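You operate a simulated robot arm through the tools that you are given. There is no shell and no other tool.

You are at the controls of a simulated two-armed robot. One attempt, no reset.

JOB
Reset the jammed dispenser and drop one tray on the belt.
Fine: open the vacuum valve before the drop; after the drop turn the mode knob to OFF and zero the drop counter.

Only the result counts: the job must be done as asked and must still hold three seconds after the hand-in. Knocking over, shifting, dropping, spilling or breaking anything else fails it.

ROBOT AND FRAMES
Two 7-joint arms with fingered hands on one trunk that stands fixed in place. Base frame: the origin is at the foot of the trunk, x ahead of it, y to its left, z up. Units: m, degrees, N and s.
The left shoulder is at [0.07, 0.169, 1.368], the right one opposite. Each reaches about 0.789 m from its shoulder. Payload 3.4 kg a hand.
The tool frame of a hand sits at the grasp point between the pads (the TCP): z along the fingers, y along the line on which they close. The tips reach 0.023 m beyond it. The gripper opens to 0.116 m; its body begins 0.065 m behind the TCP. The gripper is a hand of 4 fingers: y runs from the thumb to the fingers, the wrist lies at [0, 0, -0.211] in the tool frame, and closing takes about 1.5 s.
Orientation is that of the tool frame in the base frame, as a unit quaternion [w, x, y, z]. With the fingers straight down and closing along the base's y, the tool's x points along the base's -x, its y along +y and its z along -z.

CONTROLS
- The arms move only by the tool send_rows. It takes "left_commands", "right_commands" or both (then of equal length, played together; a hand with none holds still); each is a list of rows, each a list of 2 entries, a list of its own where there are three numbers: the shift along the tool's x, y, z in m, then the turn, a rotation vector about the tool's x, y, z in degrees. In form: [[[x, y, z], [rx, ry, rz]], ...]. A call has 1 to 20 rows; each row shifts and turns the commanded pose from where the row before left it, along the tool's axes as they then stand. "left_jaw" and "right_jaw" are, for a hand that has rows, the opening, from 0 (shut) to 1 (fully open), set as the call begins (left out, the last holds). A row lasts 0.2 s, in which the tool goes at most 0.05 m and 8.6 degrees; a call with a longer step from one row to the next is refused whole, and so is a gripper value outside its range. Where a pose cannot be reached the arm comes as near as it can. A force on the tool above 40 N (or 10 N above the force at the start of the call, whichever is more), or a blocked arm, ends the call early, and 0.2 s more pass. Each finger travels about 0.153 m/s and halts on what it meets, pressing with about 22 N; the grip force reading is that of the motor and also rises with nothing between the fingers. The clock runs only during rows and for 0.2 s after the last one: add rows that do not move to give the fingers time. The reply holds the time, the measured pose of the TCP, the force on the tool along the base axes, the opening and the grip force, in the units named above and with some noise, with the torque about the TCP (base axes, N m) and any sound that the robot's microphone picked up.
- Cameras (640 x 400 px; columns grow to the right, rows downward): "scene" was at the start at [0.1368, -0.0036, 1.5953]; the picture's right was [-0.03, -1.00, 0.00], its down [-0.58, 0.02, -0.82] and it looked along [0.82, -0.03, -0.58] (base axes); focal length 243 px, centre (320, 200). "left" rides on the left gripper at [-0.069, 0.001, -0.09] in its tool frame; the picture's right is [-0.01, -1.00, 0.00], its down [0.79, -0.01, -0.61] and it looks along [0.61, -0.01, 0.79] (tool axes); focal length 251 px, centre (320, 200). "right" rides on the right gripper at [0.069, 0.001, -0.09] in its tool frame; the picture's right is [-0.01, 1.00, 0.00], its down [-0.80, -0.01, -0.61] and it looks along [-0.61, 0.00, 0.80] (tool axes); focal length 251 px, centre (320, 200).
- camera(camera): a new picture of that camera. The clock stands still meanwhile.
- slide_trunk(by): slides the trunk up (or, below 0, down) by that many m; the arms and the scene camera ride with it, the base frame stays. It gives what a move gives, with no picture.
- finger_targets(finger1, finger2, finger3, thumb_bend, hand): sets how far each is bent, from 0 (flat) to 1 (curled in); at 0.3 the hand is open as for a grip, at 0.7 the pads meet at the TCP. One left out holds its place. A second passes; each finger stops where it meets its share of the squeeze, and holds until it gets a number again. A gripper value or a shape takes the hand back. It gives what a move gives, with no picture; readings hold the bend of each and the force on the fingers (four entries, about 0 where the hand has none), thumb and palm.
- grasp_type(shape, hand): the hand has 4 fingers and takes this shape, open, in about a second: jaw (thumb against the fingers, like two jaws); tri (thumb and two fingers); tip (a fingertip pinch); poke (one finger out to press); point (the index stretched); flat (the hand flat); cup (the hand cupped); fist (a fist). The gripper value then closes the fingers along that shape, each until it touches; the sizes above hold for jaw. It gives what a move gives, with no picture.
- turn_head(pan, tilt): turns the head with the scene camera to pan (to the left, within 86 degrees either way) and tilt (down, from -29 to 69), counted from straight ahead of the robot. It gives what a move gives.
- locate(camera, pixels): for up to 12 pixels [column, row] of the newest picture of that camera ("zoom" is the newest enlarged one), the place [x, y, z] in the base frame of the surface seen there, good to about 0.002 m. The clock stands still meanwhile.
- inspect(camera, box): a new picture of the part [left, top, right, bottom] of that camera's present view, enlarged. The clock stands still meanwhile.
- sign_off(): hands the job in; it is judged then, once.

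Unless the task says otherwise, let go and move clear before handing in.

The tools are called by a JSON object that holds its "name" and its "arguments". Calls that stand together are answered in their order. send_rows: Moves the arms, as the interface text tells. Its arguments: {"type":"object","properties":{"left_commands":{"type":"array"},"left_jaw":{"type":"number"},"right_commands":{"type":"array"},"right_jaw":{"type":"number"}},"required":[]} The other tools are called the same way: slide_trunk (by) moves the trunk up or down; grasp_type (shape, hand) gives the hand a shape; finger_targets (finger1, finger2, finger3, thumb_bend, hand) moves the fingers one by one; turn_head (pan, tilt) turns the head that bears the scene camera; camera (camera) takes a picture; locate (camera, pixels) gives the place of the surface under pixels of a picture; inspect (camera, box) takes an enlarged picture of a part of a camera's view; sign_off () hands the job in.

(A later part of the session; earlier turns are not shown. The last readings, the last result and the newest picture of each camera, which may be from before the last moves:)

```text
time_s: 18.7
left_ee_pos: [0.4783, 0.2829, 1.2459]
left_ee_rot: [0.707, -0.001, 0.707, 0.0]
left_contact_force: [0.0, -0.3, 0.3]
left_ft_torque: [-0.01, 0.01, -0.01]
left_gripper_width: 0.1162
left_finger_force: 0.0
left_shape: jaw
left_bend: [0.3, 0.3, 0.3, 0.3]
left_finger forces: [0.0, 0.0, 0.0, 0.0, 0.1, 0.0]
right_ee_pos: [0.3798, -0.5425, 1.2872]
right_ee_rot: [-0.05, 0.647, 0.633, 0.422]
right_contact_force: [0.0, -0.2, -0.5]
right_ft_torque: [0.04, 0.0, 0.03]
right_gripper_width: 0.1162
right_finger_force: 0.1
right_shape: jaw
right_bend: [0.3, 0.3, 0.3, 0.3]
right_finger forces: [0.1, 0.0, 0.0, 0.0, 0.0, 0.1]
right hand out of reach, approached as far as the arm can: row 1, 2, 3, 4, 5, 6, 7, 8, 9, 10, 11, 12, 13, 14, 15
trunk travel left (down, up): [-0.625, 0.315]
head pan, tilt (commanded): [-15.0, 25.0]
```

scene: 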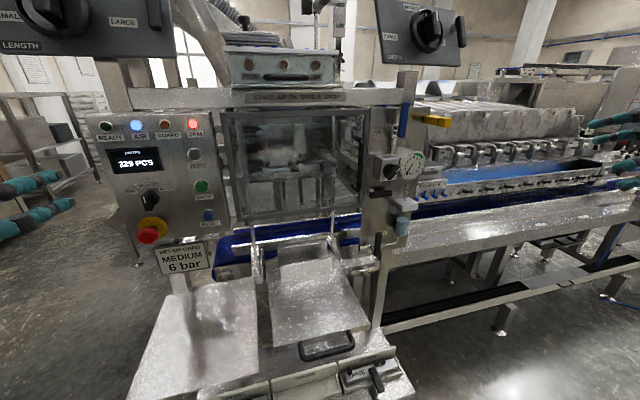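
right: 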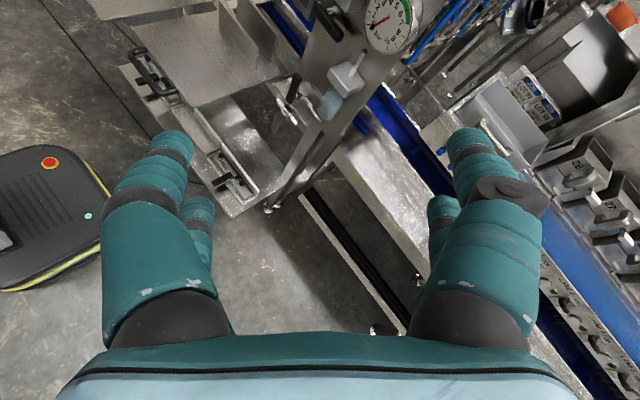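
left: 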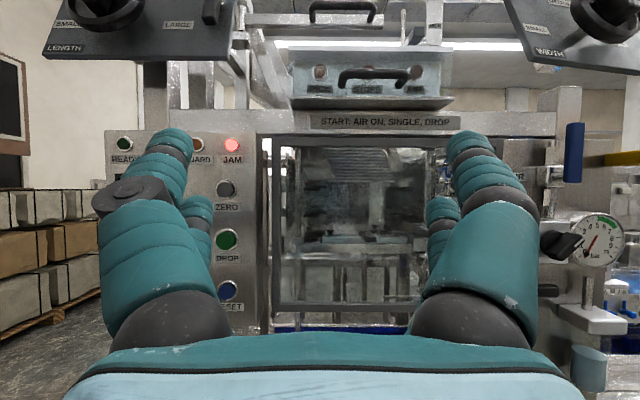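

The right arm is stuck near joint limits at a skewed pose. I'll turn the head to look at its configuration before choosing a way out.

{"name": "turn_head", "arguments": {"pan": -70, "tilt": 10}}

{"name": "camera", "arguments": {"camera": "scene"}}

```text
time_s: 20.0
left_ee_pos: [0.4778, 0.2854, 1.2464]
left_ee_rot: [0.707, 0.0, 0.707, 0.0]
left_contact_force: [-0.2, 0.1, 0.0]
left_ft_torque: [-0.02, 0.02, 0.01]
left_gripper_width: 0.1162
left_finger_force: 0.1
left_shape: jaw
left_bend: [0.3, 0.3, 0.3, 0.3]
left_finger forces: [0.1, 0.1, 0.1, 0.0, 0.0, 0.1]
right_ee_pos: [0.3794, -0.5419, 1.2882]
right_ee_rot: [-0.049, 0.647, 0.633, 0.421]
right_contact_force: [-0.8, 0.0, 0.4]
right_ft_torque: [0.02, 0.02, 0.01]
right_gripper_width: 0.1161
right_finger_force: 0.1
right_shape: jaw
right_bend: [0.3, 0.3, 0.3, 0.3]
right_finger forces: [0.1, 0.0, 0.1, 0.0, 0.1, 0.0]
trunk travel left (down, up): [-0.625, 0.315]
head pan, tilt (commanded): [-70.0, 10.0]
```

```text
taken
```

scene: 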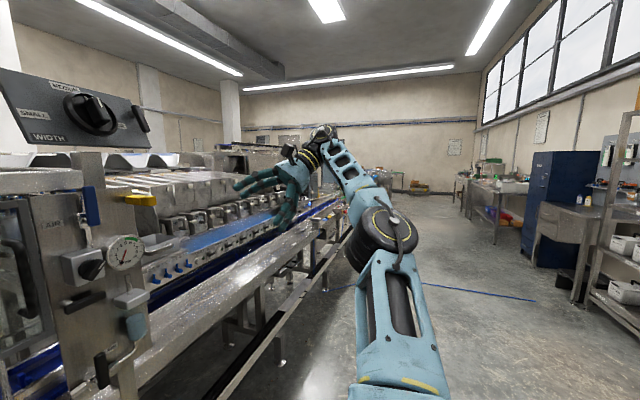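

The right arm reaches out sideways with its elbow out. I'll turn the hand's pointing direction toward straight ahead with the shortest turn, leaving the roll as it comes.

{"name": "send_rows", "arguments": {"right_commands": [[[0, 0, 0], [-8.3, -1.5, 0]], [[0, 0, 0], [-8.3, -1.5, 0]], [[0, 0, 0], [-8.3, -1.5, 0]], [[0, 0, 0], [-8.3, -1.5, 0]], [[0, 0, 0], [-8.3, -1.5, 0]], [[0, 0, 0], [-8.3, -1.5, 0]], [[0, 0, 0], [-8.3, -1.5, 0]]]}}

{"name": "camera", "arguments": {"camera": "scene"}}

```text
time_s: 21.6
left_ee_pos: [0.4781, 0.2854, 1.2455]
left_ee_rot: [0.707, 0.001, 0.707, -0.002]
left_contact_force: [-0.5, 0.1, -0.2]
left_ft_torque: [0.0, 0.01, 0.01]
left_gripper_width: 0.1159
left_finger_force: 0.0
left_shape: jaw
left_bend: [0.3, 0.3, 0.3, 0.3]
left_finger forces: [0.0, 0.0, 0.1, 0.0, 0.1, 0.0]
right_ee_pos: [0.4454, -0.6966, 1.3145]
right_ee_rot: [0.328, 0.623, 0.351, 0.618]
right_contact_force: [0.5, -0.2, 0.3]
right_ft_torque: [0.0, 0.0, 0.0]
right_gripper_width: 0.1159
right_finger_force: 0.0
right_shape: jaw
right_bend: [0.3, 0.3, 0.3, 0.3]
right_finger forces: [0.1, 0.1, 0.0, 0.0, 0.0, 0.0]
right hand out of reach, approached as far as the arm can: row 1, 2, 3, 4, 5, 6, 7
trunk travel left (down, up): [-0.625, 0.315]
head pan, tilt (commanded): [-70.0, 10.0]
```

```text
taken
```

scene: 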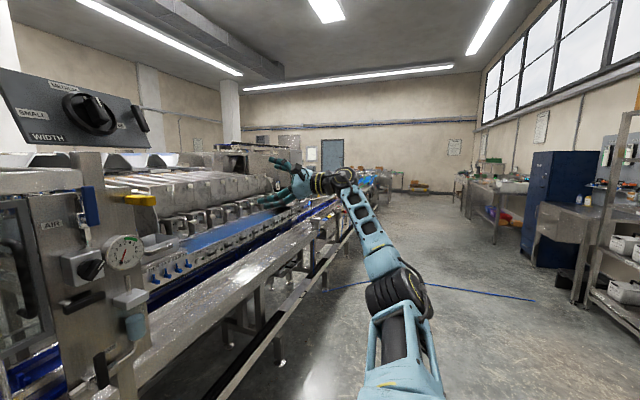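

The hand now points straight ahead at [0.445,-0.697,1.31]. I'll slide it left toward the valve plate.

{"name": "send_rows", "arguments": {"right_commands": [[[0.0337, -0.0216, 0], [0, 0, 0]], [[0.0337, -0.0216, 0], [0, 0, 0]], [[0.0337, -0.0216, 0], [0, 0, 0]], [[0.0337, -0.0216, 0], [0, 0, 0]], [[0.0337, -0.0216, 0], [0, 0, 0]], [[0.0337, -0.0216, 0], [0, 0, 0]]]}}

{"name": "camera", "arguments": {"camera": "scene"}}

{"name": "camera", "arguments": {"camera": "right"}}

```text
time_s: 23.0
left_ee_pos: [0.4824, 0.2871, 1.2449]
left_ee_rot: [0.706, -0.001, 0.708, 0.0]
left_contact_force: [0.1, 0.5, 0.3]
left_ft_torque: [0.0, -0.05, -0.01]
left_gripper_width: 0.116
left_finger_force: 0.1
left_shape: jaw
left_bend: [0.3, 0.3, 0.3, 0.3]
left_finger forces: [0.1, 0.0, 0.0, 0.0, 0.1, 0.0]
right_ee_pos: [0.4413, -0.4532, 1.3181]
right_ee_rot: [0.326, 0.625, 0.352, 0.615]
right_contact_force: [0.6, 0.5, -0.6]
right_ft_torque: [-0.02, -0.01, 0.01]
right_gripper_width: 0.1157
right_finger_force: 0.0
right_shape: jaw
right_bend: [0.3, 0.3, 0.3, 0.3]
right_finger forces: [0.1, 0.0, 0.0, 0.0, 0.0, 0.1]
right hand out of reach, approached as far as the arm can: row 1
trunk travel left (down, up): [-0.625, 0.315]
head pan, tilt (commanded): [-70.0, 10.0]
```

```text
taken
```

scene: 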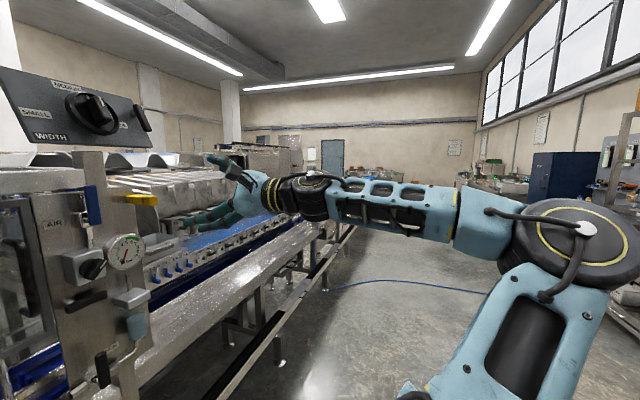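

```text
taken
```

right: 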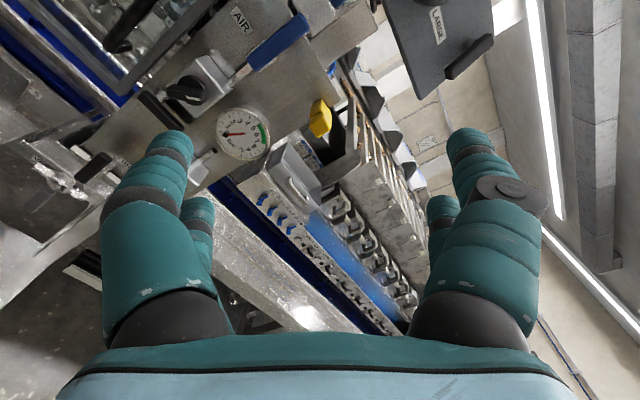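

The right hand holds the forward pose at [0.441,-0.453,1.318] without trouble. I'll try rolling it upright so that its camera view becomes level.

{"name": "send_rows", "arguments": {"right_commands": [[[0, 0, 0], [0, 0, 8.2]], [[0, 0, 0], [0, 0, 8.2]], [[0, 0, 0], [0, 0, 8.2]], [[0, 0, 0], [0, 0, 8.2]], [[0, 0, 0], [0, 0, 8.2]], [[0, 0, 0], [0, 0, 8.2]], [[0, 0, 0], [0, 0, 8.2]]]}}

{"name": "camera", "arguments": {"camera": "right"}}

```text
time_s: 24.6
left_ee_pos: [0.4789, 0.2852, 1.2461]
left_ee_rot: [0.707, 0.001, 0.707, 0.0]
left_contact_force: [1.1, 0.1, -0.1]
left_ft_torque: [0.0, -0.01, -0.03]
left_gripper_width: 0.1158
left_finger_force: 0.1
left_shape: jaw
left_bend: [0.3, 0.3, 0.3, 0.3]
left_finger forces: [0.0, 0.0, 0.0, 0.0, 0.1, 0.0]
right_ee_pos: [0.4505, -0.4561, 1.3023]
right_ee_rot: [-0.01, 0.714, 0.007, 0.7]
right_contact_force: [0.5, -0.7, -0.1]
right_ft_torque: [0.02, 0.0, -0.01]
right_gripper_width: 0.1158
right_finger_force: 0.0
right_shape: jaw
right_bend: [0.3, 0.3, 0.3, 0.3]
right_finger forces: [0.0, 0.0, 0.0, 0.1, 0.0, 0.0]
right hand out of reach, approached as far as the arm can: row 5, 6, 7
trunk travel left (down, up): [-0.625, 0.315]
head pan, tilt (commanded): [-70.0, 10.0]
```

```text
taken
```

right: 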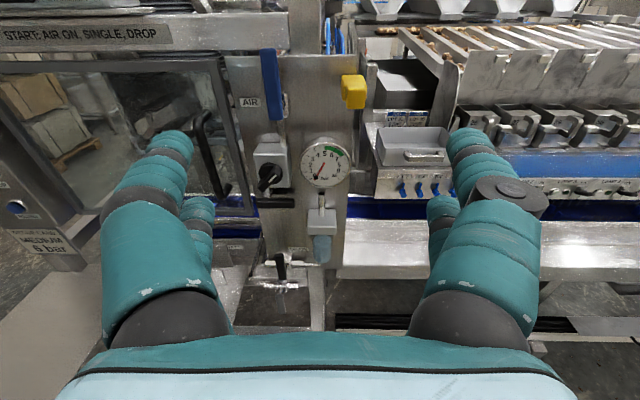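

Now the right camera gives a level view of the valve plate: AIR lever (272,85), regulator (270,170), gauge (326,160), drain (280,265). I'll enlarge it.

{"name": "inspect", "arguments": {"camera": "right", "box": [220, 30, 380, 130]}}

{"name": "inspect", "arguments": {"camera": "right", "box": [220, 120, 370, 220]}}

{"name": "inspect", "arguments": {"camera": "right", "box": [210, 200, 350, 300]}}

{"name": "locate", "arguments": {"camera": "right", "pixels": [[272, 60], [274, 110], [250, 110], [264, 180], [275, 172], [326, 165], [262, 203], [290, 203], [280, 262], [350, 85], [250, 90], [300, 90]]}}

```text
4.00 times, centred on (300, 80) of right
```

zoom: 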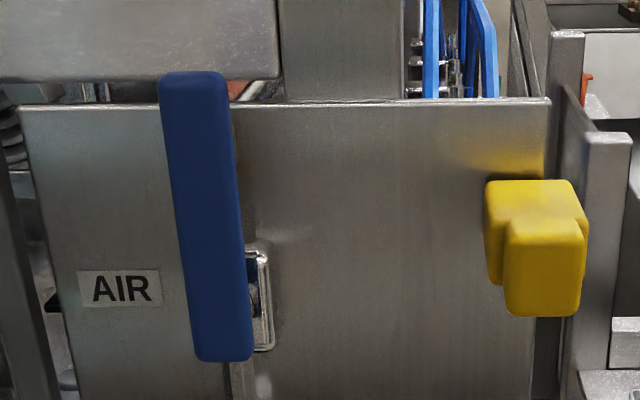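

```text
4.00 times, centred on (295, 170) of right
```

zoom: 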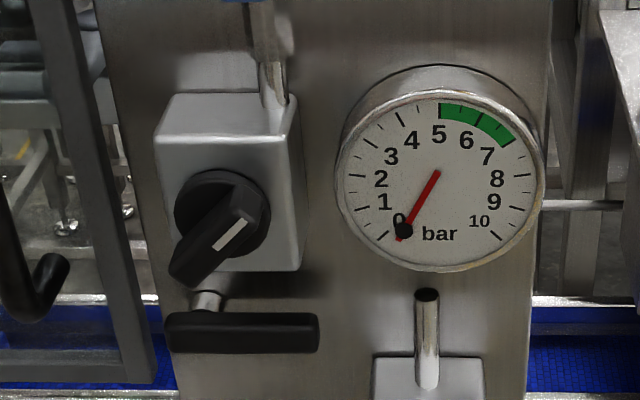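

```text
4.00 times, centred on (280, 250) of right
```

zoom: 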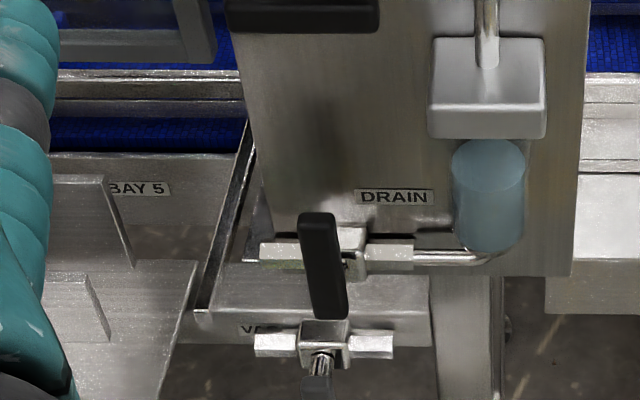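

```text
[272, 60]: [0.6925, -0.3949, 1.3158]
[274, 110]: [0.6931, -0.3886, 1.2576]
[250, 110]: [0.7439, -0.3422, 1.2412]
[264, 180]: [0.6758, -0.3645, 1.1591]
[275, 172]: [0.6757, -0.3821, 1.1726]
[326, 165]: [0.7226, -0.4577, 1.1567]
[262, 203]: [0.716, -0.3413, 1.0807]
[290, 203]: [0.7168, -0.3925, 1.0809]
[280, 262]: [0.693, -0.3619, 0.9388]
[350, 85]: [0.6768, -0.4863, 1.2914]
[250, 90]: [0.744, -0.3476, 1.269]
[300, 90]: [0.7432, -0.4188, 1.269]
```

The regulator mark points up-right, gauge needle at 0. Before touching anything I'll check both size dials, the magazine top and the lower vacuum valve with the scene camera.

{"name": "turn_head", "arguments": {"pan": 0, "tilt": 0}}

{"name": "camera", "arguments": {"camera": "scene"}}

{"name": "inspect", "arguments": {"camera": "scene", "box": [130, 40, 290, 150]}}

{"name": "inspect", "arguments": {"camera": "scene", "box": [400, 40, 560, 150]}}

{"name": "inspect", "arguments": {"camera": "scene", "box": [270, 60, 430, 200]}}

```text
time_s: 26.0
left_ee_pos: [0.479, 0.2858, 1.2472]
left_ee_rot: [0.707, 0.0, 0.707, 0.0]
left_contact_force: [0.0, 0.5, -0.3]
left_ft_torque: [-0.02, -0.01, 0.01]
left_gripper_width: 0.1156
left_finger_force: 0.0
left_shape: jaw
left_bend: [0.3, 0.3, 0.3, 0.3]
left_finger forces: [0.1, 0.0, 0.1, 0.0, 0.1, 0.0]
right_ee_pos: [0.4517, -0.4567, 1.3022]
right_ee_rot: [-0.01, 0.714, 0.009, 0.7]
right_contact_force: [1.3, -0.1, -0.4]
right_ft_torque: [0.0, 0.03, -0.03]
right_gripper_width: 0.116
right_finger_force: 0.1
right_shape: jaw
right_bend: [0.3, 0.3, 0.3, 0.3]
right_finger forces: [0.0, 0.0, 0.0, 0.0, 0.0, 0.1]
trunk travel left (down, up): [-0.625, 0.315]
head pan, tilt (commanded): [0.0, 0.0]
```

```text
taken
```

scene: 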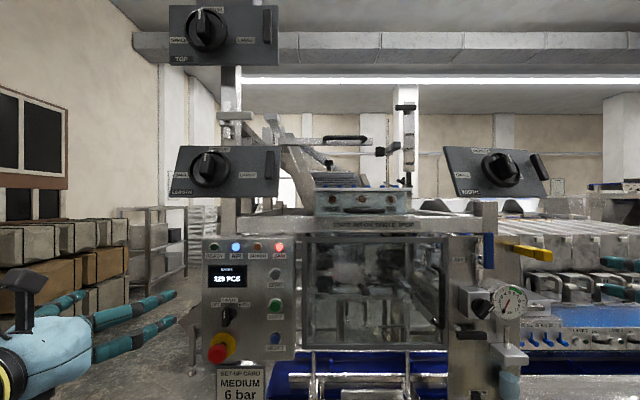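

```text
3.64 times, centred on (210, 95) of scene
```

zoom: 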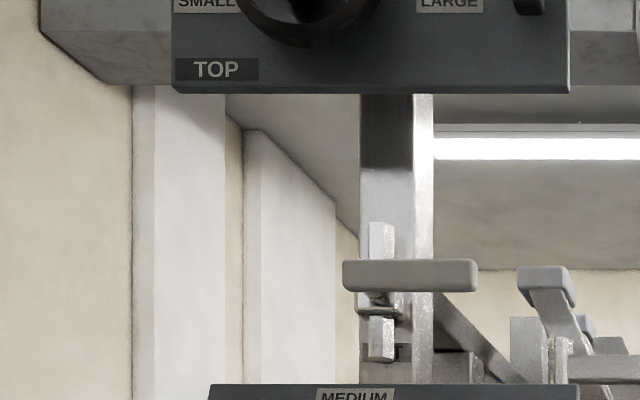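

```text
3.64 times, centred on (480, 95) of scene
```

zoom: 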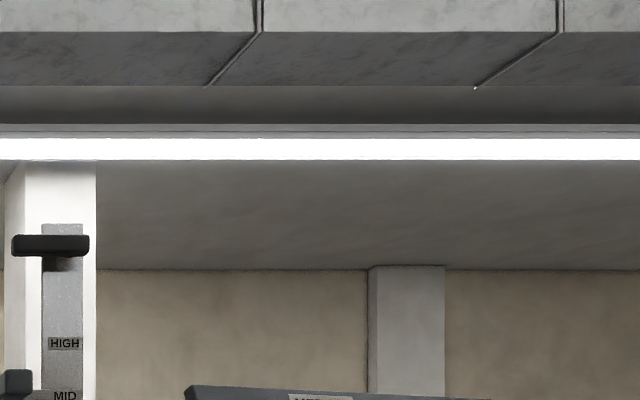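

```text
2.86 times, centred on (350, 130) of scene
```

zoom: 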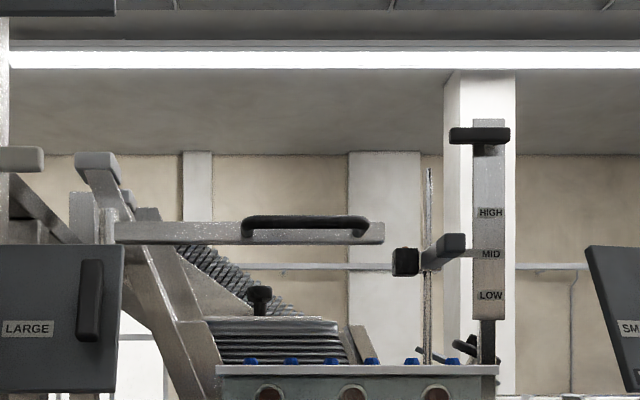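

There's also a TOP dial at (205,30), and a HIGH/MID/LOW slide at (405,125). I'll enlarge each and the dials at (210,165) and (500,165).

{"name": "inspect", "arguments": {"camera": "scene", "box": [160, 0, 290, 80]}}

{"name": "inspect", "arguments": {"camera": "scene", "box": [160, 130, 300, 210]}}

{"name": "inspect", "arguments": {"camera": "scene", "box": [430, 130, 570, 210]}}

{"name": "inspect", "arguments": {"camera": "scene", "box": [370, 80, 440, 200]}}

{"name": "inspect", "arguments": {"camera": "scene", "box": [205, 90, 305, 170]}}

{"name": "inspect", "arguments": {"camera": "scene", "box": [295, 225, 455, 365]}}

```text
4.92 times, centred on (225, 40) of scene
```

zoom: 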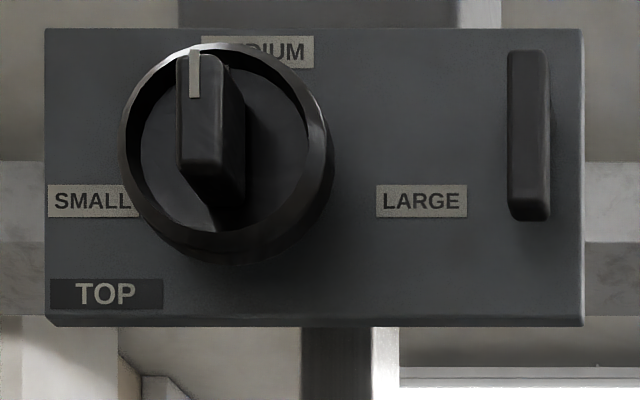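

```text
4.57 times, centred on (230, 170) of scene
```

zoom: 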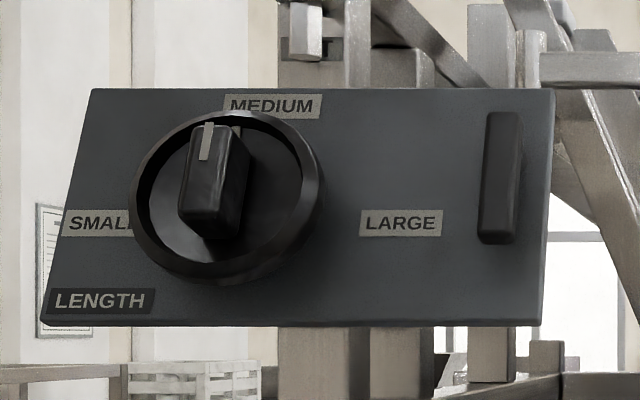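

```text
4.57 times, centred on (500, 170) of scene
```

zoom: 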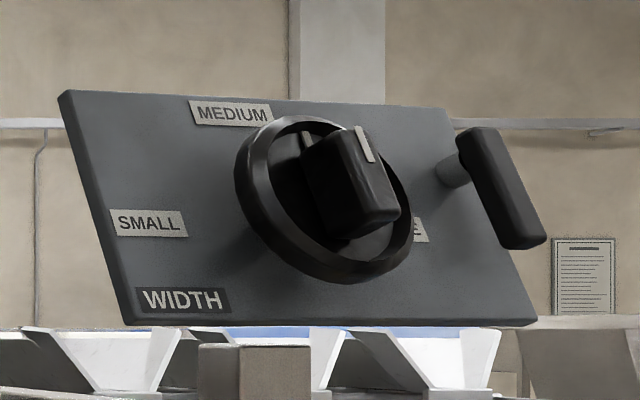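

```text
3.33 times, centred on (405, 140) of scene
```

zoom: 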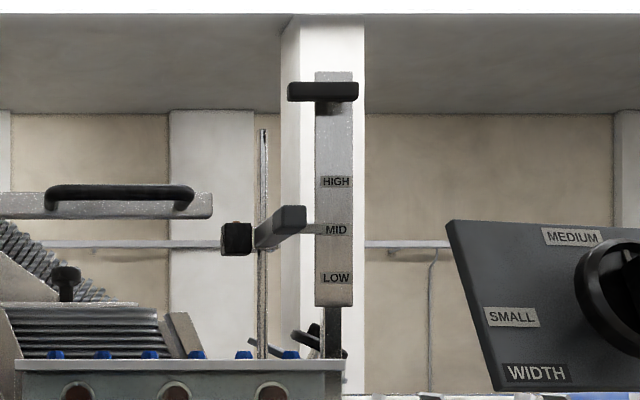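

```text
5.00 times, centred on (255, 130) of scene
```

zoom: 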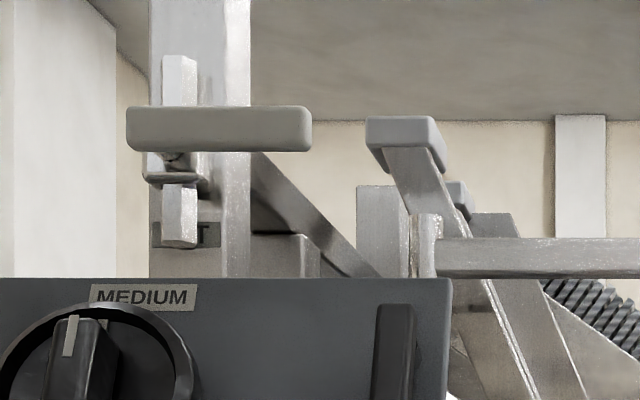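

```text
2.86 times, centred on (375, 295) of scene
```

zoom: 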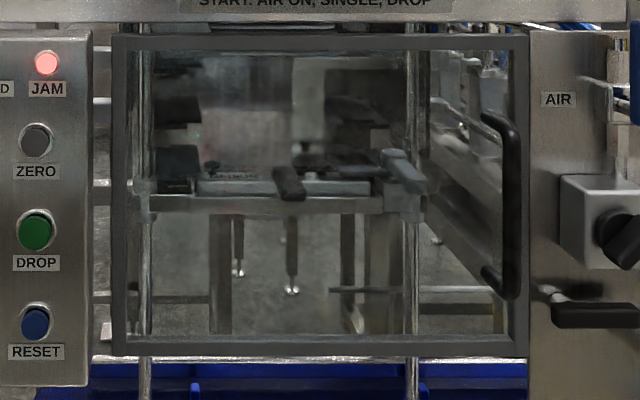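

All three size dials point up to MEDIUM. There is another grey-handled valve on the left post (scene 240,117) with a label ending in "T"; I'll zoom in there and at the vacuum valve near the floor.

{"name": "inspect", "arguments": {"camera": "scene", "box": [225, 95, 275, 145]}}

{"name": "locate", "arguments": {"camera": "scene", "pixels": [[240, 117], [245, 137], [232, 130], [292, 122], [340, 140], [405, 107], [388, 150], [340, 195], [500, 165], [210, 165], [205, 30], [437, 270]]}}

{"name": "turn_head", "arguments": {"pan": -20, "tilt": 40}}

{"name": "camera", "arguments": {"camera": "scene"}}

```text
8.00 times, centred on (250, 120) of scene
```

zoom: 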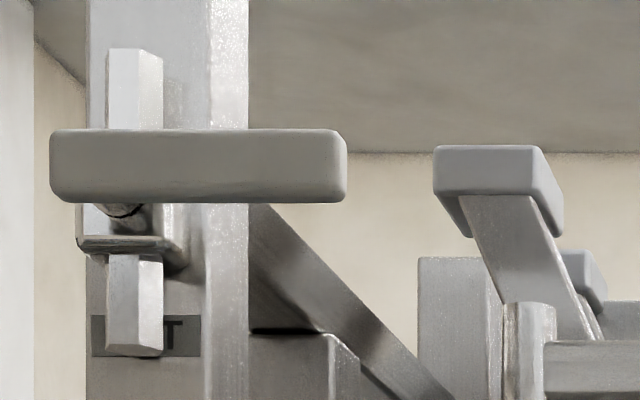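

```text
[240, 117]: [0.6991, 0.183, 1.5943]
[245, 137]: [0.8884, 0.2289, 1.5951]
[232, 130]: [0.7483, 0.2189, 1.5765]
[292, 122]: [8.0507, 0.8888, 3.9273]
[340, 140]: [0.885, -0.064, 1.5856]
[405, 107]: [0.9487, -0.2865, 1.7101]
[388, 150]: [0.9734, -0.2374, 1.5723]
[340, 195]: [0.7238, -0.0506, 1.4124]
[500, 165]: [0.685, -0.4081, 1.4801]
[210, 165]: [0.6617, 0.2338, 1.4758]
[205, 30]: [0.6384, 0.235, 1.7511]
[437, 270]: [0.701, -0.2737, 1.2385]
```

```text
time_s: 27.1
left_ee_pos: [0.4787, 0.2858, 1.2455]
left_ee_rot: [0.707, 0.001, 0.707, 0.0]
left_contact_force: [-0.4, 0.2, -0.3]
left_ft_torque: [0.0, 0.01, 0.02]
left_gripper_width: 0.1159
left_finger_force: 0.1
left_shape: jaw
left_bend: [0.3, 0.3, 0.3, 0.3]
left_finger forces: [0.1, 0.0, 0.0, 0.0, 0.0, 0.0]
right_ee_pos: [0.451, -0.4578, 1.3021]
right_ee_rot: [-0.009, 0.713, 0.008, 0.701]
right_contact_force: [-0.2, -0.3, -0.2]
right_ft_torque: [-0.02, -0.01, 0.01]
right_gripper_width: 0.1157
right_finger_force: 0.0
right_shape: jaw
right_bend: [0.3, 0.3, 0.3, 0.3]
right_finger forces: [0.0, 0.0, 0.0, 0.0, 0.0, 0.1]
trunk travel left (down, up): [-0.625, 0.315]
head pan, tilt (commanded): [-20.0, 40.0]
```

```text
taken
```

scene: 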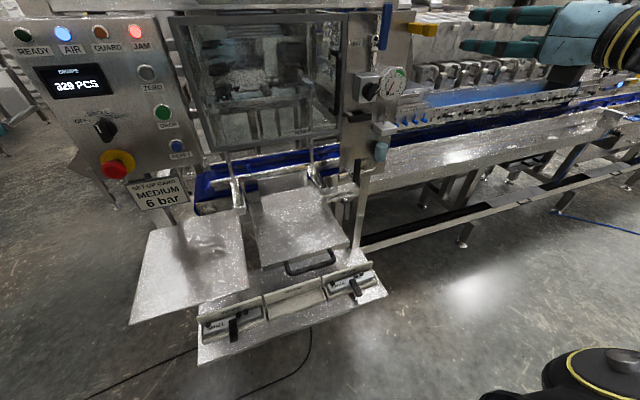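

The JAM lamp at (135,31) is still lit. I'll shape the left hand into "poke" and see where its fingertip sits.

{"name": "grasp_type", "arguments": {"hand": "left", "shape": "poke"}}

{"name": "turn_head", "arguments": {"pan": 20, "tilt": 20}}

{"name": "camera", "arguments": {"camera": "scene"}}

{"name": "camera", "arguments": {"camera": "left"}}

```text
time_s: 27.9
left_ee_pos: [0.4777, 0.2855, 1.2462]
left_ee_rot: [0.707, 0.001, 0.707, 0.0]
left_contact_force: [0.5, 0.4, 0.3]
left_ft_torque: [0.01, -0.03, 0.01]
left_gripper_width: 0.0
left_finger_force: 0.1
left_shape: poke
left_bend: [1.0, 1.0, 1.0, 0.28]
left_finger forces: [0.0, 0.0, 0.0, 0.1, 0.0, 0.0]
right_ee_pos: [0.4513, -0.4564, 1.3025]
right_ee_rot: [-0.009, 0.714, 0.008, 0.7]
right_contact_force: [-0.3, -0.6, 0.2]
right_ft_torque: [-0.01, 0.01, -0.01]
right_gripper_width: 0.1159
right_finger_force: 0.0
right_shape: jaw
right_bend: [0.3, 0.3, 0.3, 0.3]
right_finger forces: [0.0, 0.0, 0.0, 0.1, 0.0, 0.0]
trunk travel left (down, up): [-0.625, 0.315]
head pan, tilt (commanded): [-20.0, 40.0]
```

```text
time_s: 29.0
left_ee_pos: [0.4778, 0.2844, 1.2468]
left_ee_rot: [0.707, -0.001, 0.707, 0.0]
left_contact_force: [-0.3, 0.6, -1.1]
left_ft_torque: [-0.01, 0.03, 0.0]
left_gripper_width: 0.0
left_finger_force: 0.1
left_shape: poke
left_bend: [1.0, 1.0, 1.0, 0.28]
left_finger forces: [0.1, 0.0, 0.0, 0.0, 0.1, 0.1]
right_ee_pos: [0.4511, -0.4572, 1.3023]
right_ee_rot: [-0.009, 0.714, 0.008, 0.7]
right_contact_force: [0.2, 0.2, -0.3]
right_ft_torque: [-0.02, -0.01, -0.01]
right_gripper_width: 0.1161
right_finger_force: 0.1
right_shape: jaw
right_bend: [0.3, 0.3, 0.3, 0.3]
right_finger forces: [0.0, 0.0, 0.0, 0.0, 0.0, 0.0]
trunk travel left (down, up): [-0.625, 0.315]
head pan, tilt (commanded): [20.0, 20.0]
```

```text
taken
```

scene: 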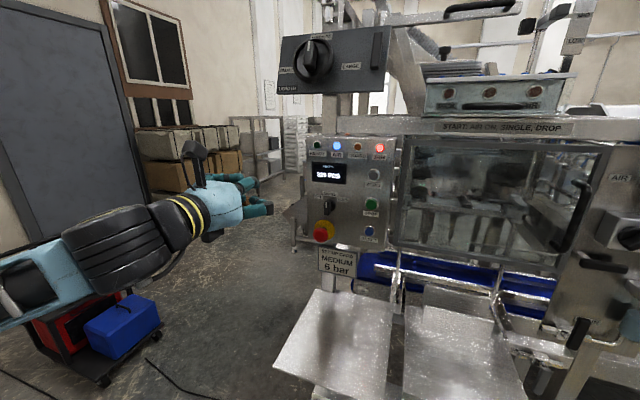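

```text
taken
```

left: 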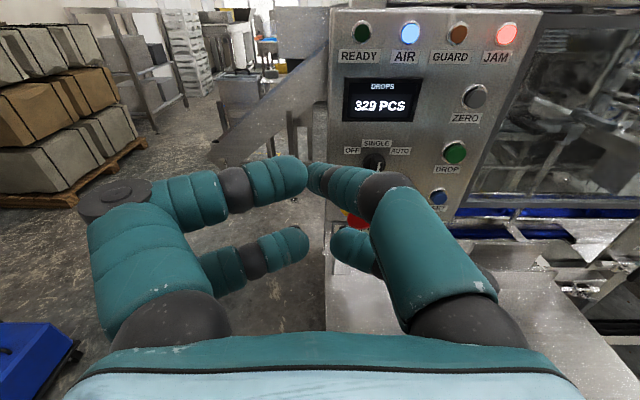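

In the left camera all digits seem curled inward; I need to see which one sticks out. I'll enlarge the hand in both pictures.

{"name": "inspect", "arguments": {"camera": "left", "box": [80, 120, 520, 390]}}

{"name": "inspect", "arguments": {"camera": "scene", "box": [170, 140, 300, 250]}}

{"name": "locate", "arguments": {"camera": "left", "pixels": [[335, 178], [300, 175], [300, 240], [345, 240], [345, 185], [315, 180], [370, 235], [390, 185], [470, 97], [453, 153], [438, 197], [372, 163]]}}

```text
1.45 times, centred on (300, 255) of left
```

zoom: 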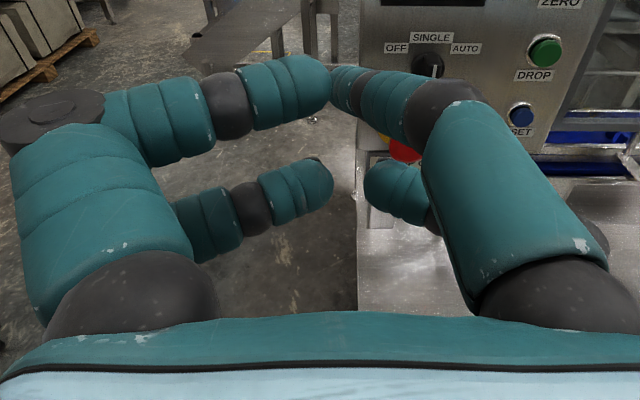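

```text
3.64 times, centred on (235, 195) of scene
```

zoom: 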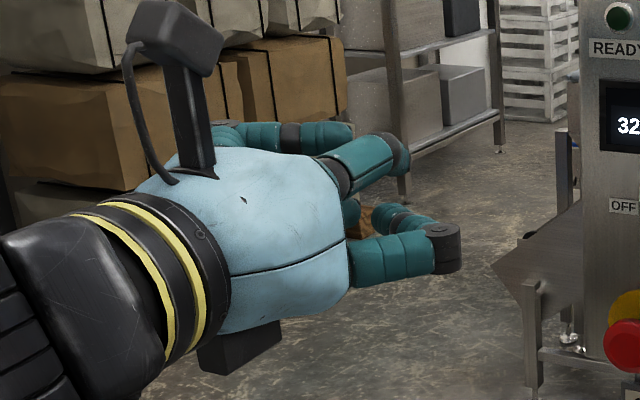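

```text
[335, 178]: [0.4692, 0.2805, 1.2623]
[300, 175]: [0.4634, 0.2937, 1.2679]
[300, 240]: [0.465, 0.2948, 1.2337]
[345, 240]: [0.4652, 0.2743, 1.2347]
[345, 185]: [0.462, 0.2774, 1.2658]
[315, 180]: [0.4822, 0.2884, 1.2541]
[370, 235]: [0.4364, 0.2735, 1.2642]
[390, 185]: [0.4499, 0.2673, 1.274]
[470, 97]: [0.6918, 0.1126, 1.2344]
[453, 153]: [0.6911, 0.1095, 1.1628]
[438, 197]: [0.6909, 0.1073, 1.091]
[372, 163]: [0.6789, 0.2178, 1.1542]
```

Poke keeps three digits curled and none clearly reaches forward. I'll try the "point" shape instead.

{"name": "grasp_type", "arguments": {"hand": "left", "shape": "point"}}

{"name": "camera", "arguments": {"camera": "left"}}

{"name": "inspect", "arguments": {"camera": "scene", "box": [170, 140, 300, 250]}}

```text
time_s: 29.9
left_ee_pos: [0.4782, 0.286, 1.2473]
left_ee_rot: [0.707, 0.001, 0.707, 0.0]
left_contact_force: [-0.6, 0.4, 0.5]
left_ft_torque: [0.02, 0.02, 0.0]
left_gripper_width: 0.0
left_finger_force: 0.1
left_shape: point
left_bend: [0.05, 0.82, 0.82, 0.31]
left_finger forces: [0.1, 0.0, 0.0, 0.0, 0.0, 0.0]
right_ee_pos: [0.4511, -0.4552, 1.3013]
right_ee_rot: [-0.009, 0.714, 0.008, 0.7]
right_contact_force: [-0.2, 0.4, -0.3]
right_ft_torque: [0.02, -0.02, 0.0]
right_gripper_width: 0.116
right_finger_force: 0.1
right_shape: jaw
right_bend: [0.3, 0.3, 0.3, 0.3]
right_finger forces: [0.0, 0.0, 0.0, 0.0, 0.0, 0.0]
trunk travel left (down, up): [-0.625, 0.315]
head pan, tilt (commanded): [20.0, 20.0]
```

```text
taken
```

left: 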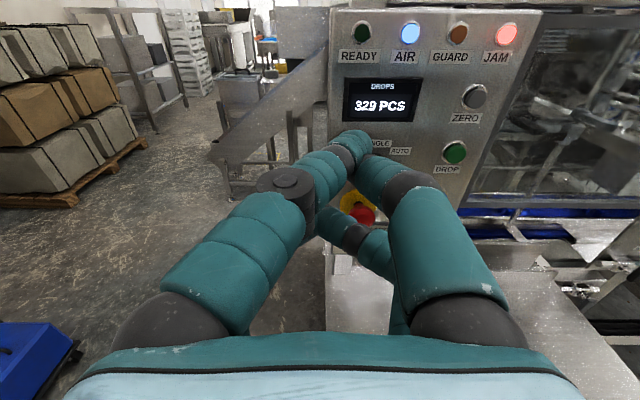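

```text
3.64 times, centred on (235, 195) of scene
```

zoom: 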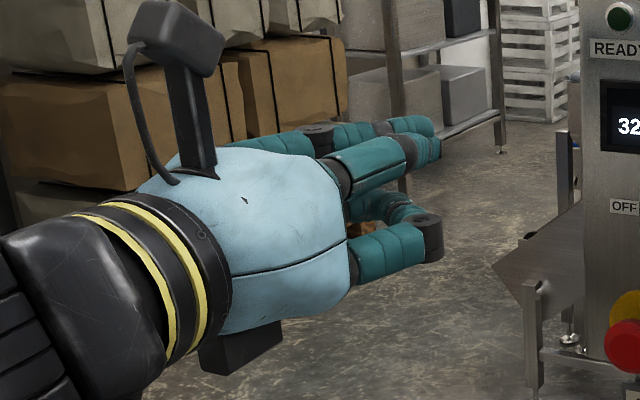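

The index (left-upper digit) now reaches furthest with its tip near (352,138). I'll locate the tip and compare with the others.

{"name": "locate", "arguments": {"camera": "left", "pixels": [[352, 136], [358, 142], [345, 150], [335, 165], [390, 170], [345, 215], [375, 160], [453, 153], [480, 97], [453, 148]]}}

{"name": "inspect", "arguments": {"camera": "left", "box": [280, 110, 440, 250]}}

```text
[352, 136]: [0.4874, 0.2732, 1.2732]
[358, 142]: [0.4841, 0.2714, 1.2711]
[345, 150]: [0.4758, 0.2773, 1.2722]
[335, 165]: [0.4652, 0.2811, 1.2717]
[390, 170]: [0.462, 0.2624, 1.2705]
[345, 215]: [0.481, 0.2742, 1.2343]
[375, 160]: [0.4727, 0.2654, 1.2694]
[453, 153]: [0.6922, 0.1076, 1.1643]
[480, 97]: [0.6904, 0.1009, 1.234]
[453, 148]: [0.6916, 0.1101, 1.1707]
```

```text
2.86 times, centred on (360, 180) of left
```

zoom: 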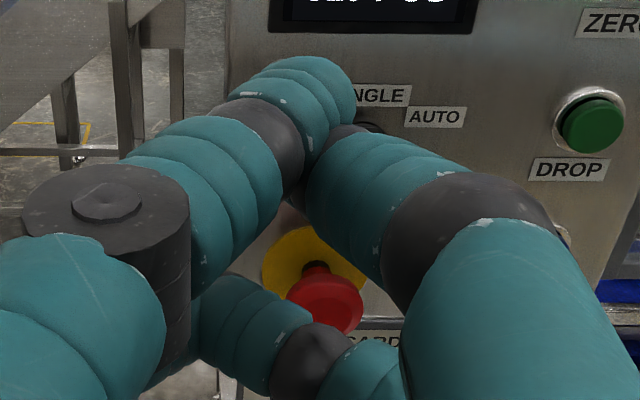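

The index tip is only about 2 cm ahead of the rest. I'll set the fingers individually: finger1 flat, the others fully curled.

{"name": "finger_targets", "arguments": {"hand": "left", "finger1": 0, "finger2": 1, "finger3": 1, "thumb_bend": 1}}

{"name": "camera", "arguments": {"camera": "left"}}

{"name": "inspect", "arguments": {"camera": "scene", "box": [170, 140, 300, 250]}}

```text
time_s: 30.9
left_ee_pos: [0.478, 0.2854, 1.2457]
left_ee_rot: [0.707, 0.0, 0.707, 0.0]
left_contact_force: [-0.1, -0.5, -0.2]
left_ft_torque: [0.01, -0.01, -0.02]
left_gripper_width: 0.0536
left_finger_force: 0.0
left_shape: fingers
left_bend: [0.0, 0.74, 0.74, 1.0]
left_finger forces: [0.0, 0.0, 0.1, 0.0, 0.0, 0.0]
right_ee_pos: [0.451, -0.456, 1.3019]
right_ee_rot: [-0.01, 0.714, 0.009, 0.7]
right_contact_force: [-0.5, 0.3, 0.2]
right_ft_torque: [0.01, 0.0, 0.03]
right_gripper_width: 0.116
right_finger_force: 0.1
right_shape: jaw
right_bend: [0.3, 0.3, 0.3, 0.3]
right_finger forces: [0.0, 0.1, 0.0, 0.0, 0.1, 0.0]
trunk travel left (down, up): [-0.625, 0.315]
head pan, tilt (commanded): [20.0, 20.0]
```

```text
taken
```

left: 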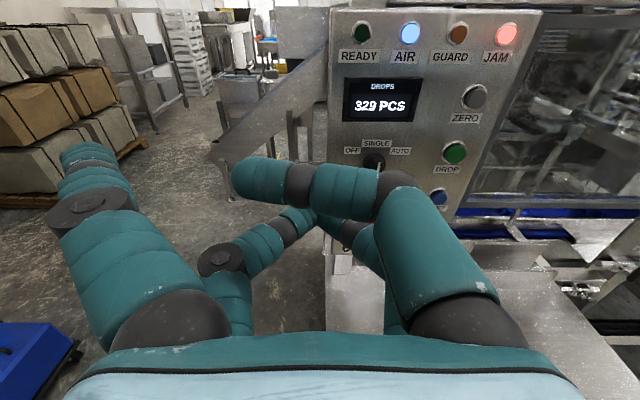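

```text
3.64 times, centred on (235, 195) of scene
```

zoom: 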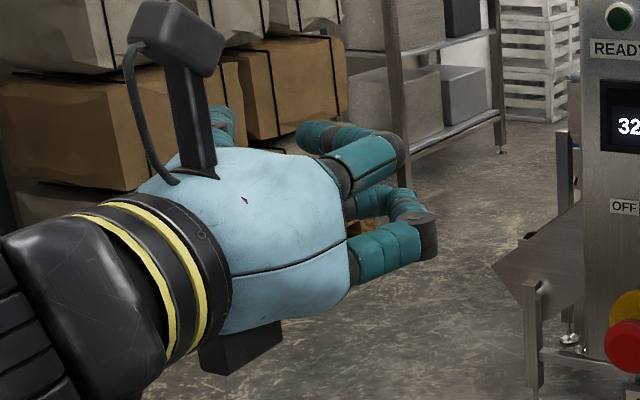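

finger1 at 0 splays outward. I'll set finger1 to 0.35 so that it points ahead, with the others still curled.

{"name": "finger_targets", "arguments": {"hand": "left", "finger1": 0.38, "finger2": 1, "finger3": 1, "thumb_bend": 1}}

{"name": "camera", "arguments": {"camera": "left"}}

{"name": "inspect", "arguments": {"camera": "scene", "box": [170, 140, 300, 250]}}

```text
time_s: 31.9
left_ee_pos: [0.4782, 0.2849, 1.2473]
left_ee_rot: [0.707, -0.001, 0.707, 0.001]
left_contact_force: [-0.5, 0.4, -0.5]
left_ft_torque: [0.0, 0.0, 0.02]
left_gripper_width: 0.0278
left_finger_force: 0.1
left_shape: fingers
left_bend: [0.38, 0.74, 0.75, 1.0]
left_finger forces: [0.0, 0.0, 0.0, 0.0, 0.1, 0.1]
right_ee_pos: [0.4517, -0.456, 1.3019]
right_ee_rot: [-0.009, 0.714, 0.007, 0.7]
right_contact_force: [-0.2, -0.2, 0.1]
right_ft_torque: [-0.01, -0.03, 0.02]
right_gripper_width: 0.116
right_finger_force: 0.1
right_shape: jaw
right_bend: [0.3, 0.3, 0.3, 0.3]
right_finger forces: [0.0, 0.0, 0.0, 0.1, 0.1, 0.0]
trunk travel left (down, up): [-0.625, 0.315]
head pan, tilt (commanded): [20.0, 20.0]
```

```text
taken
```

left: 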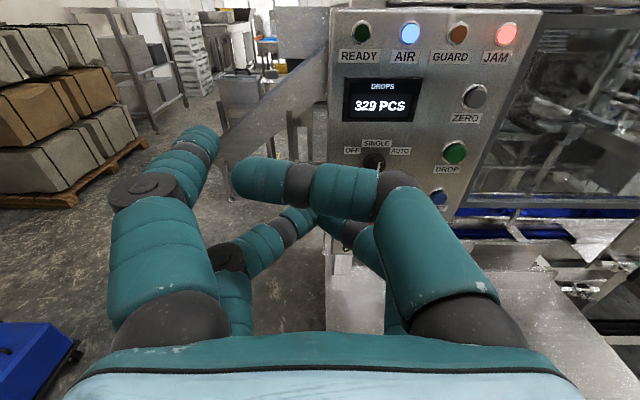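

```text
3.64 times, centred on (235, 195) of scene
```

zoom: 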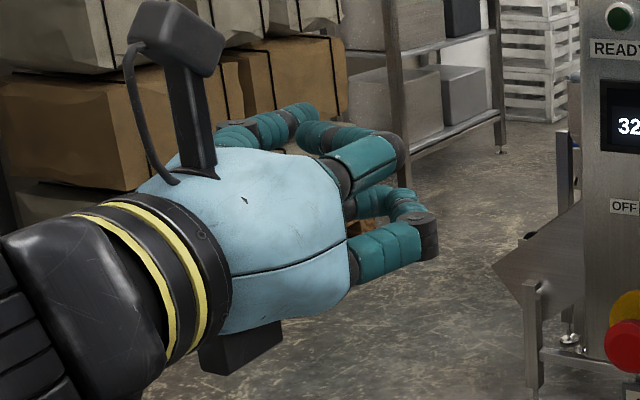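

Finger1 now points ahead with its tip near (203,130). I'll locate tip and the most forward parts of the curled digits.

{"name": "locate", "arguments": {"camera": "left", "pixels": [[203, 128], [210, 140], [195, 140], [395, 178], [310, 185], [240, 175], [300, 212], [345, 230]]}}

{"name": "locate", "arguments": {"camera": "scene", "pixels": [[250, 200], [270, 200], [255, 178], [372, 230], [371, 204], [373, 176]]}}

```text
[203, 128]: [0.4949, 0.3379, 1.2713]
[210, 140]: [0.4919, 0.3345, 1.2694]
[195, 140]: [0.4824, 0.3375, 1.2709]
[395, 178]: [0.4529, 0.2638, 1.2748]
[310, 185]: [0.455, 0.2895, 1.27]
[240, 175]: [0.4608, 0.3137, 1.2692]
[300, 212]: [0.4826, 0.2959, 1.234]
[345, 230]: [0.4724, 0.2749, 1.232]
```

```text
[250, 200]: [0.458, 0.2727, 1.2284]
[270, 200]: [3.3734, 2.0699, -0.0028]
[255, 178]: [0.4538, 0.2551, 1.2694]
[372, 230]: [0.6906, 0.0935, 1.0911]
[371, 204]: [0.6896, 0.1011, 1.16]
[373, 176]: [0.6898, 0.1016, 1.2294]
```

Finger1's tip sits about [+0.022, +0.051, +0.016] from the TCP; RESET's face is at about [0.690, 0.100, 1.091]. I'll move the left hand to stand in front of RESET.

{"name": "send_rows", "arguments": {"left_commands": [[[0.028, -0.0393, 0], [0, 0, 0]], [[0.028, -0.0393, 0], [0, 0, 0]], [[0.028, -0.0393, 0], [0, 0, 0]], [[0.028, -0.0393, 0], [0, 0, 0]], [[0.028, -0.0393, 0], [0, 0, 0]], [[0.031, -0.0393, 0], [0, 0, 0]], [[0, 0, 0.04], [0, 0, 0]], [[0, 0, 0.04], [0, 0, 0]], [[0, 0, 0.04], [0, 0, 0]], [[0, 0, 0.02], [0, 0, 0]]]}}

{"name": "camera", "arguments": {"camera": "scene"}}

{"name": "camera", "arguments": {"camera": "left"}}

```text
time_s: 34.1
left_ee_pos: [0.6382, 0.0458, 1.082]
left_ee_rot: [0.707, 0.001, 0.707, -0.001]
left_contact_force: [-0.9, 0.8, 0.4]
left_ft_torque: [-0.04, 0.0, 0.01]
left_gripper_width: 0.0278
left_finger_force: 0.1
left_shape: fingers
left_bend: [0.38, 0.74, 0.75, 1.0]
left_finger forces: [0.0, 0.0, 0.0, 0.0, 0.0, 0.0]
left hand out of reach, approached as far as the arm can: row 1, 2
right_ee_pos: [0.4504, -0.456, 1.3016]
right_ee_rot: [-0.009, 0.714, 0.008, 0.701]
right_contact_force: [0.0, -0.2, 0.1]
right_ft_torque: [0.01, 0.02, 0.01]
right_gripper_width: 0.116
right_finger_force: 0.1
right_shape: jaw
right_bend: [0.3, 0.3, 0.3, 0.3]
right_finger forces: [0.0, 0.0, 0.0, 0.0, 0.0, 0.0]
trunk travel left (down, up): [-0.625, 0.315]
head pan, tilt (commanded): [20.0, 20.0]
```

```text
taken
```

scene: 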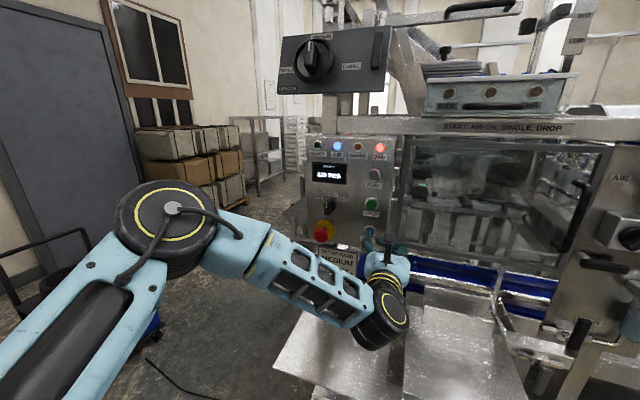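

```text
taken
```

left: 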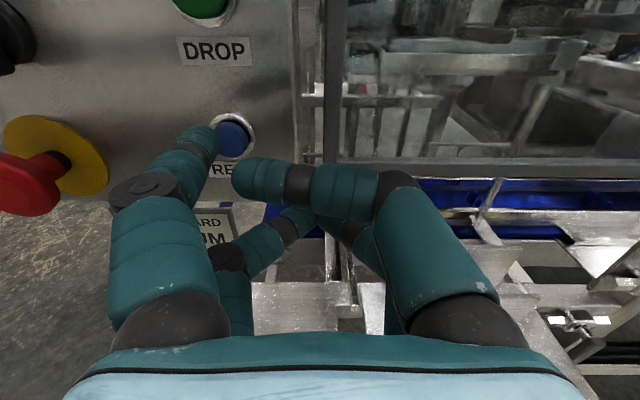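

The fingertip (205,130) is close to the blue RESET button (233,137). I'll locate both to align.

{"name": "locate", "arguments": {"camera": "left", "pixels": [[236, 137], [228, 130], [240, 145], [205, 128], [212, 140], [203, 8], [215, 165], [300, 170]]}}

{"name": "inspect", "arguments": {"camera": "left", "box": [150, 90, 310, 190]}}

```text
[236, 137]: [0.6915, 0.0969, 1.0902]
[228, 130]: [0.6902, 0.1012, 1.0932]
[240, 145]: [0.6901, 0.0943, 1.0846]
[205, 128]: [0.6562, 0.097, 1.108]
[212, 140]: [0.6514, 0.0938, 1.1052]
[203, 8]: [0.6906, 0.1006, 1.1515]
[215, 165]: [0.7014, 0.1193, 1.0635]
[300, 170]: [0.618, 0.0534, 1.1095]
```

```text
4.00 times, centred on (230, 140) of left
```

zoom: 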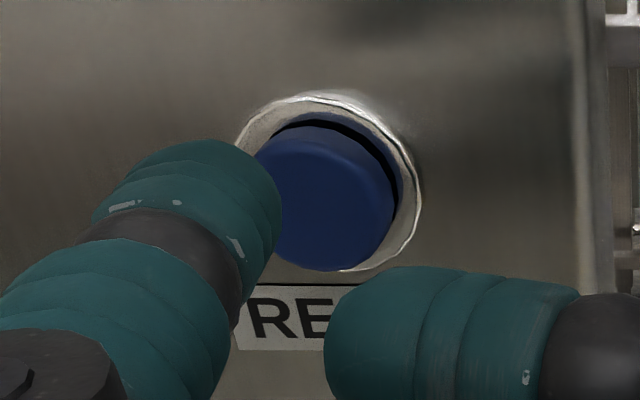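

Button centre is about [0.690, 0.098, 1.0905] and the tip is right in line, about 6 mm high. I'll lower 6 mm and press in with small steps.

{"name": "send_rows", "arguments": {"left_commands": [[[0.006, 0, 0.015], [0, 0, 0]], [[0, 0, 0.01], [0, 0, 0]], [[0, 0, 0.005], [0, 0, 0]], [[0, 0, 0.004], [0, 0, 0]], [[0, 0, 0.003], [0, 0, 0]], [[0, 0, 0], [0, 0, 0]]]}}

{"name": "camera", "arguments": {"camera": "left"}}

{"name": "camera", "arguments": {"camera": "scene"}}

```text
time_s: 35.5
left_ee_pos: [0.6723, 0.0435, 1.0802]
left_ee_rot: [0.708, 0.001, 0.707, 0.0]
left_contact_force: [-10.7, -3.3, -1.9]
left_ft_torque: [-0.1, -0.06, 0.58]
left_gripper_width: 0.0283
left_finger_force: 5.6
left_shape: fingers
left_bend: [0.38, 0.74, 0.75, 1.0]
left_finger forces: [10.5, 0.0, 0.1, 0.0, 0.1, 0.1]
right_ee_pos: [0.4474, -0.4572, 1.3026]
right_ee_rot: [-0.01, 0.713, 0.008, 0.701]
right_contact_force: [0.1, -0.3, -0.2]
right_ft_torque: [-0.02, -0.03, 0.04]
right_gripper_width: 0.1161
right_finger_force: 0.1
right_shape: jaw
right_bend: [0.3, 0.3, 0.3, 0.3]
right_finger forces: [0.0, 0.0, 0.1, 0.0, 0.0, 0.1]
trunk travel left (down, up): [-0.625, 0.315]
head pan, tilt (commanded): [20.0, 20.0]
heard: click
```

```text
taken
```

left: 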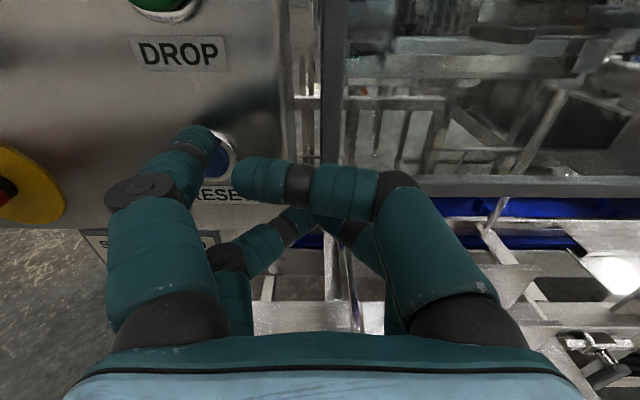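

```text
taken
```

scene: 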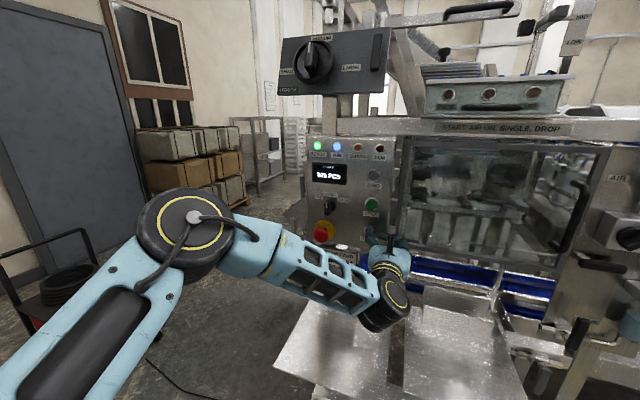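

A click was heard, the JAM lamp is now dark and READY is lit green. I'll back off the button and check the lamps, gauge and counter.

{"name": "send_rows", "arguments": {"left_commands": [[[0, 0, -0.02], [0, 0, 0]], [[0, 0, -0.03], [0, 0, 0]], [[0, 0, -0.03], [0, 0, 0]]]}}

{"name": "inspect", "arguments": {"camera": "scene", "box": [300, 130, 410, 250]}}

{"name": "inspect", "arguments": {"camera": "right", "box": [220, 120, 370, 220]}}

```text
time_s: 36.3
left_ee_pos: [0.5968, 0.0444, 1.0799]
left_ee_rot: [0.707, 0.0, 0.707, 0.0]
left_contact_force: [0.3, -0.4, 0.3]
left_ft_torque: [-0.01, -0.02, -0.02]
left_gripper_width: 0.0275
left_finger_force: 0.0
left_shape: fingers
left_bend: [0.38, 0.74, 0.75, 1.0]
left_finger forces: [0.0, 0.1, 0.0, 0.1, 0.0, 0.1]
right_ee_pos: [0.4521, -0.4561, 1.3032]
right_ee_rot: [-0.01, 0.714, 0.008, 0.7]
right_contact_force: [0.0, 0.3, -0.2]
right_ft_torque: [-0.02, 0.0, -0.03]
right_gripper_width: 0.1161
right_finger_force: 0.1
right_shape: jaw
right_bend: [0.3, 0.3, 0.3, 0.3]
right_finger forces: [0.0, 0.1, 0.0, 0.1, 0.1, 0.0]
trunk travel left (down, up): [-0.625, 0.315]
head pan, tilt (commanded): [20.0, 20.0]
```

```text
3.33 times, centred on (355, 190) of scene
```

zoom: 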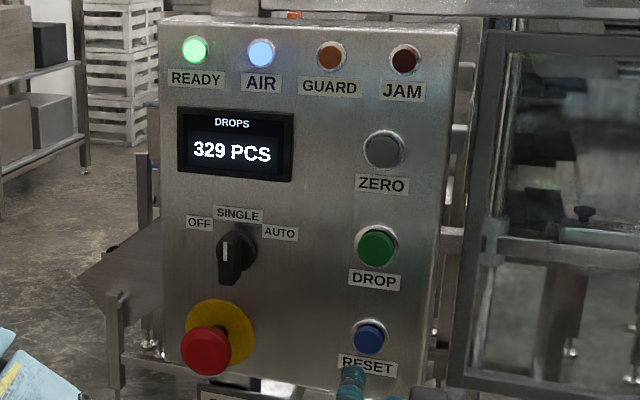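

```text
4.00 times, centred on (295, 170) of right
```

zoom: 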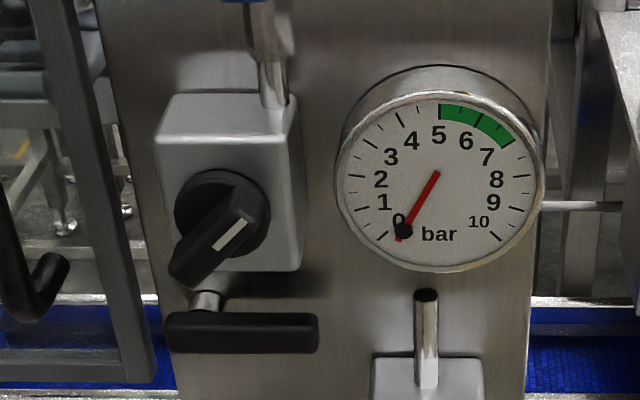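

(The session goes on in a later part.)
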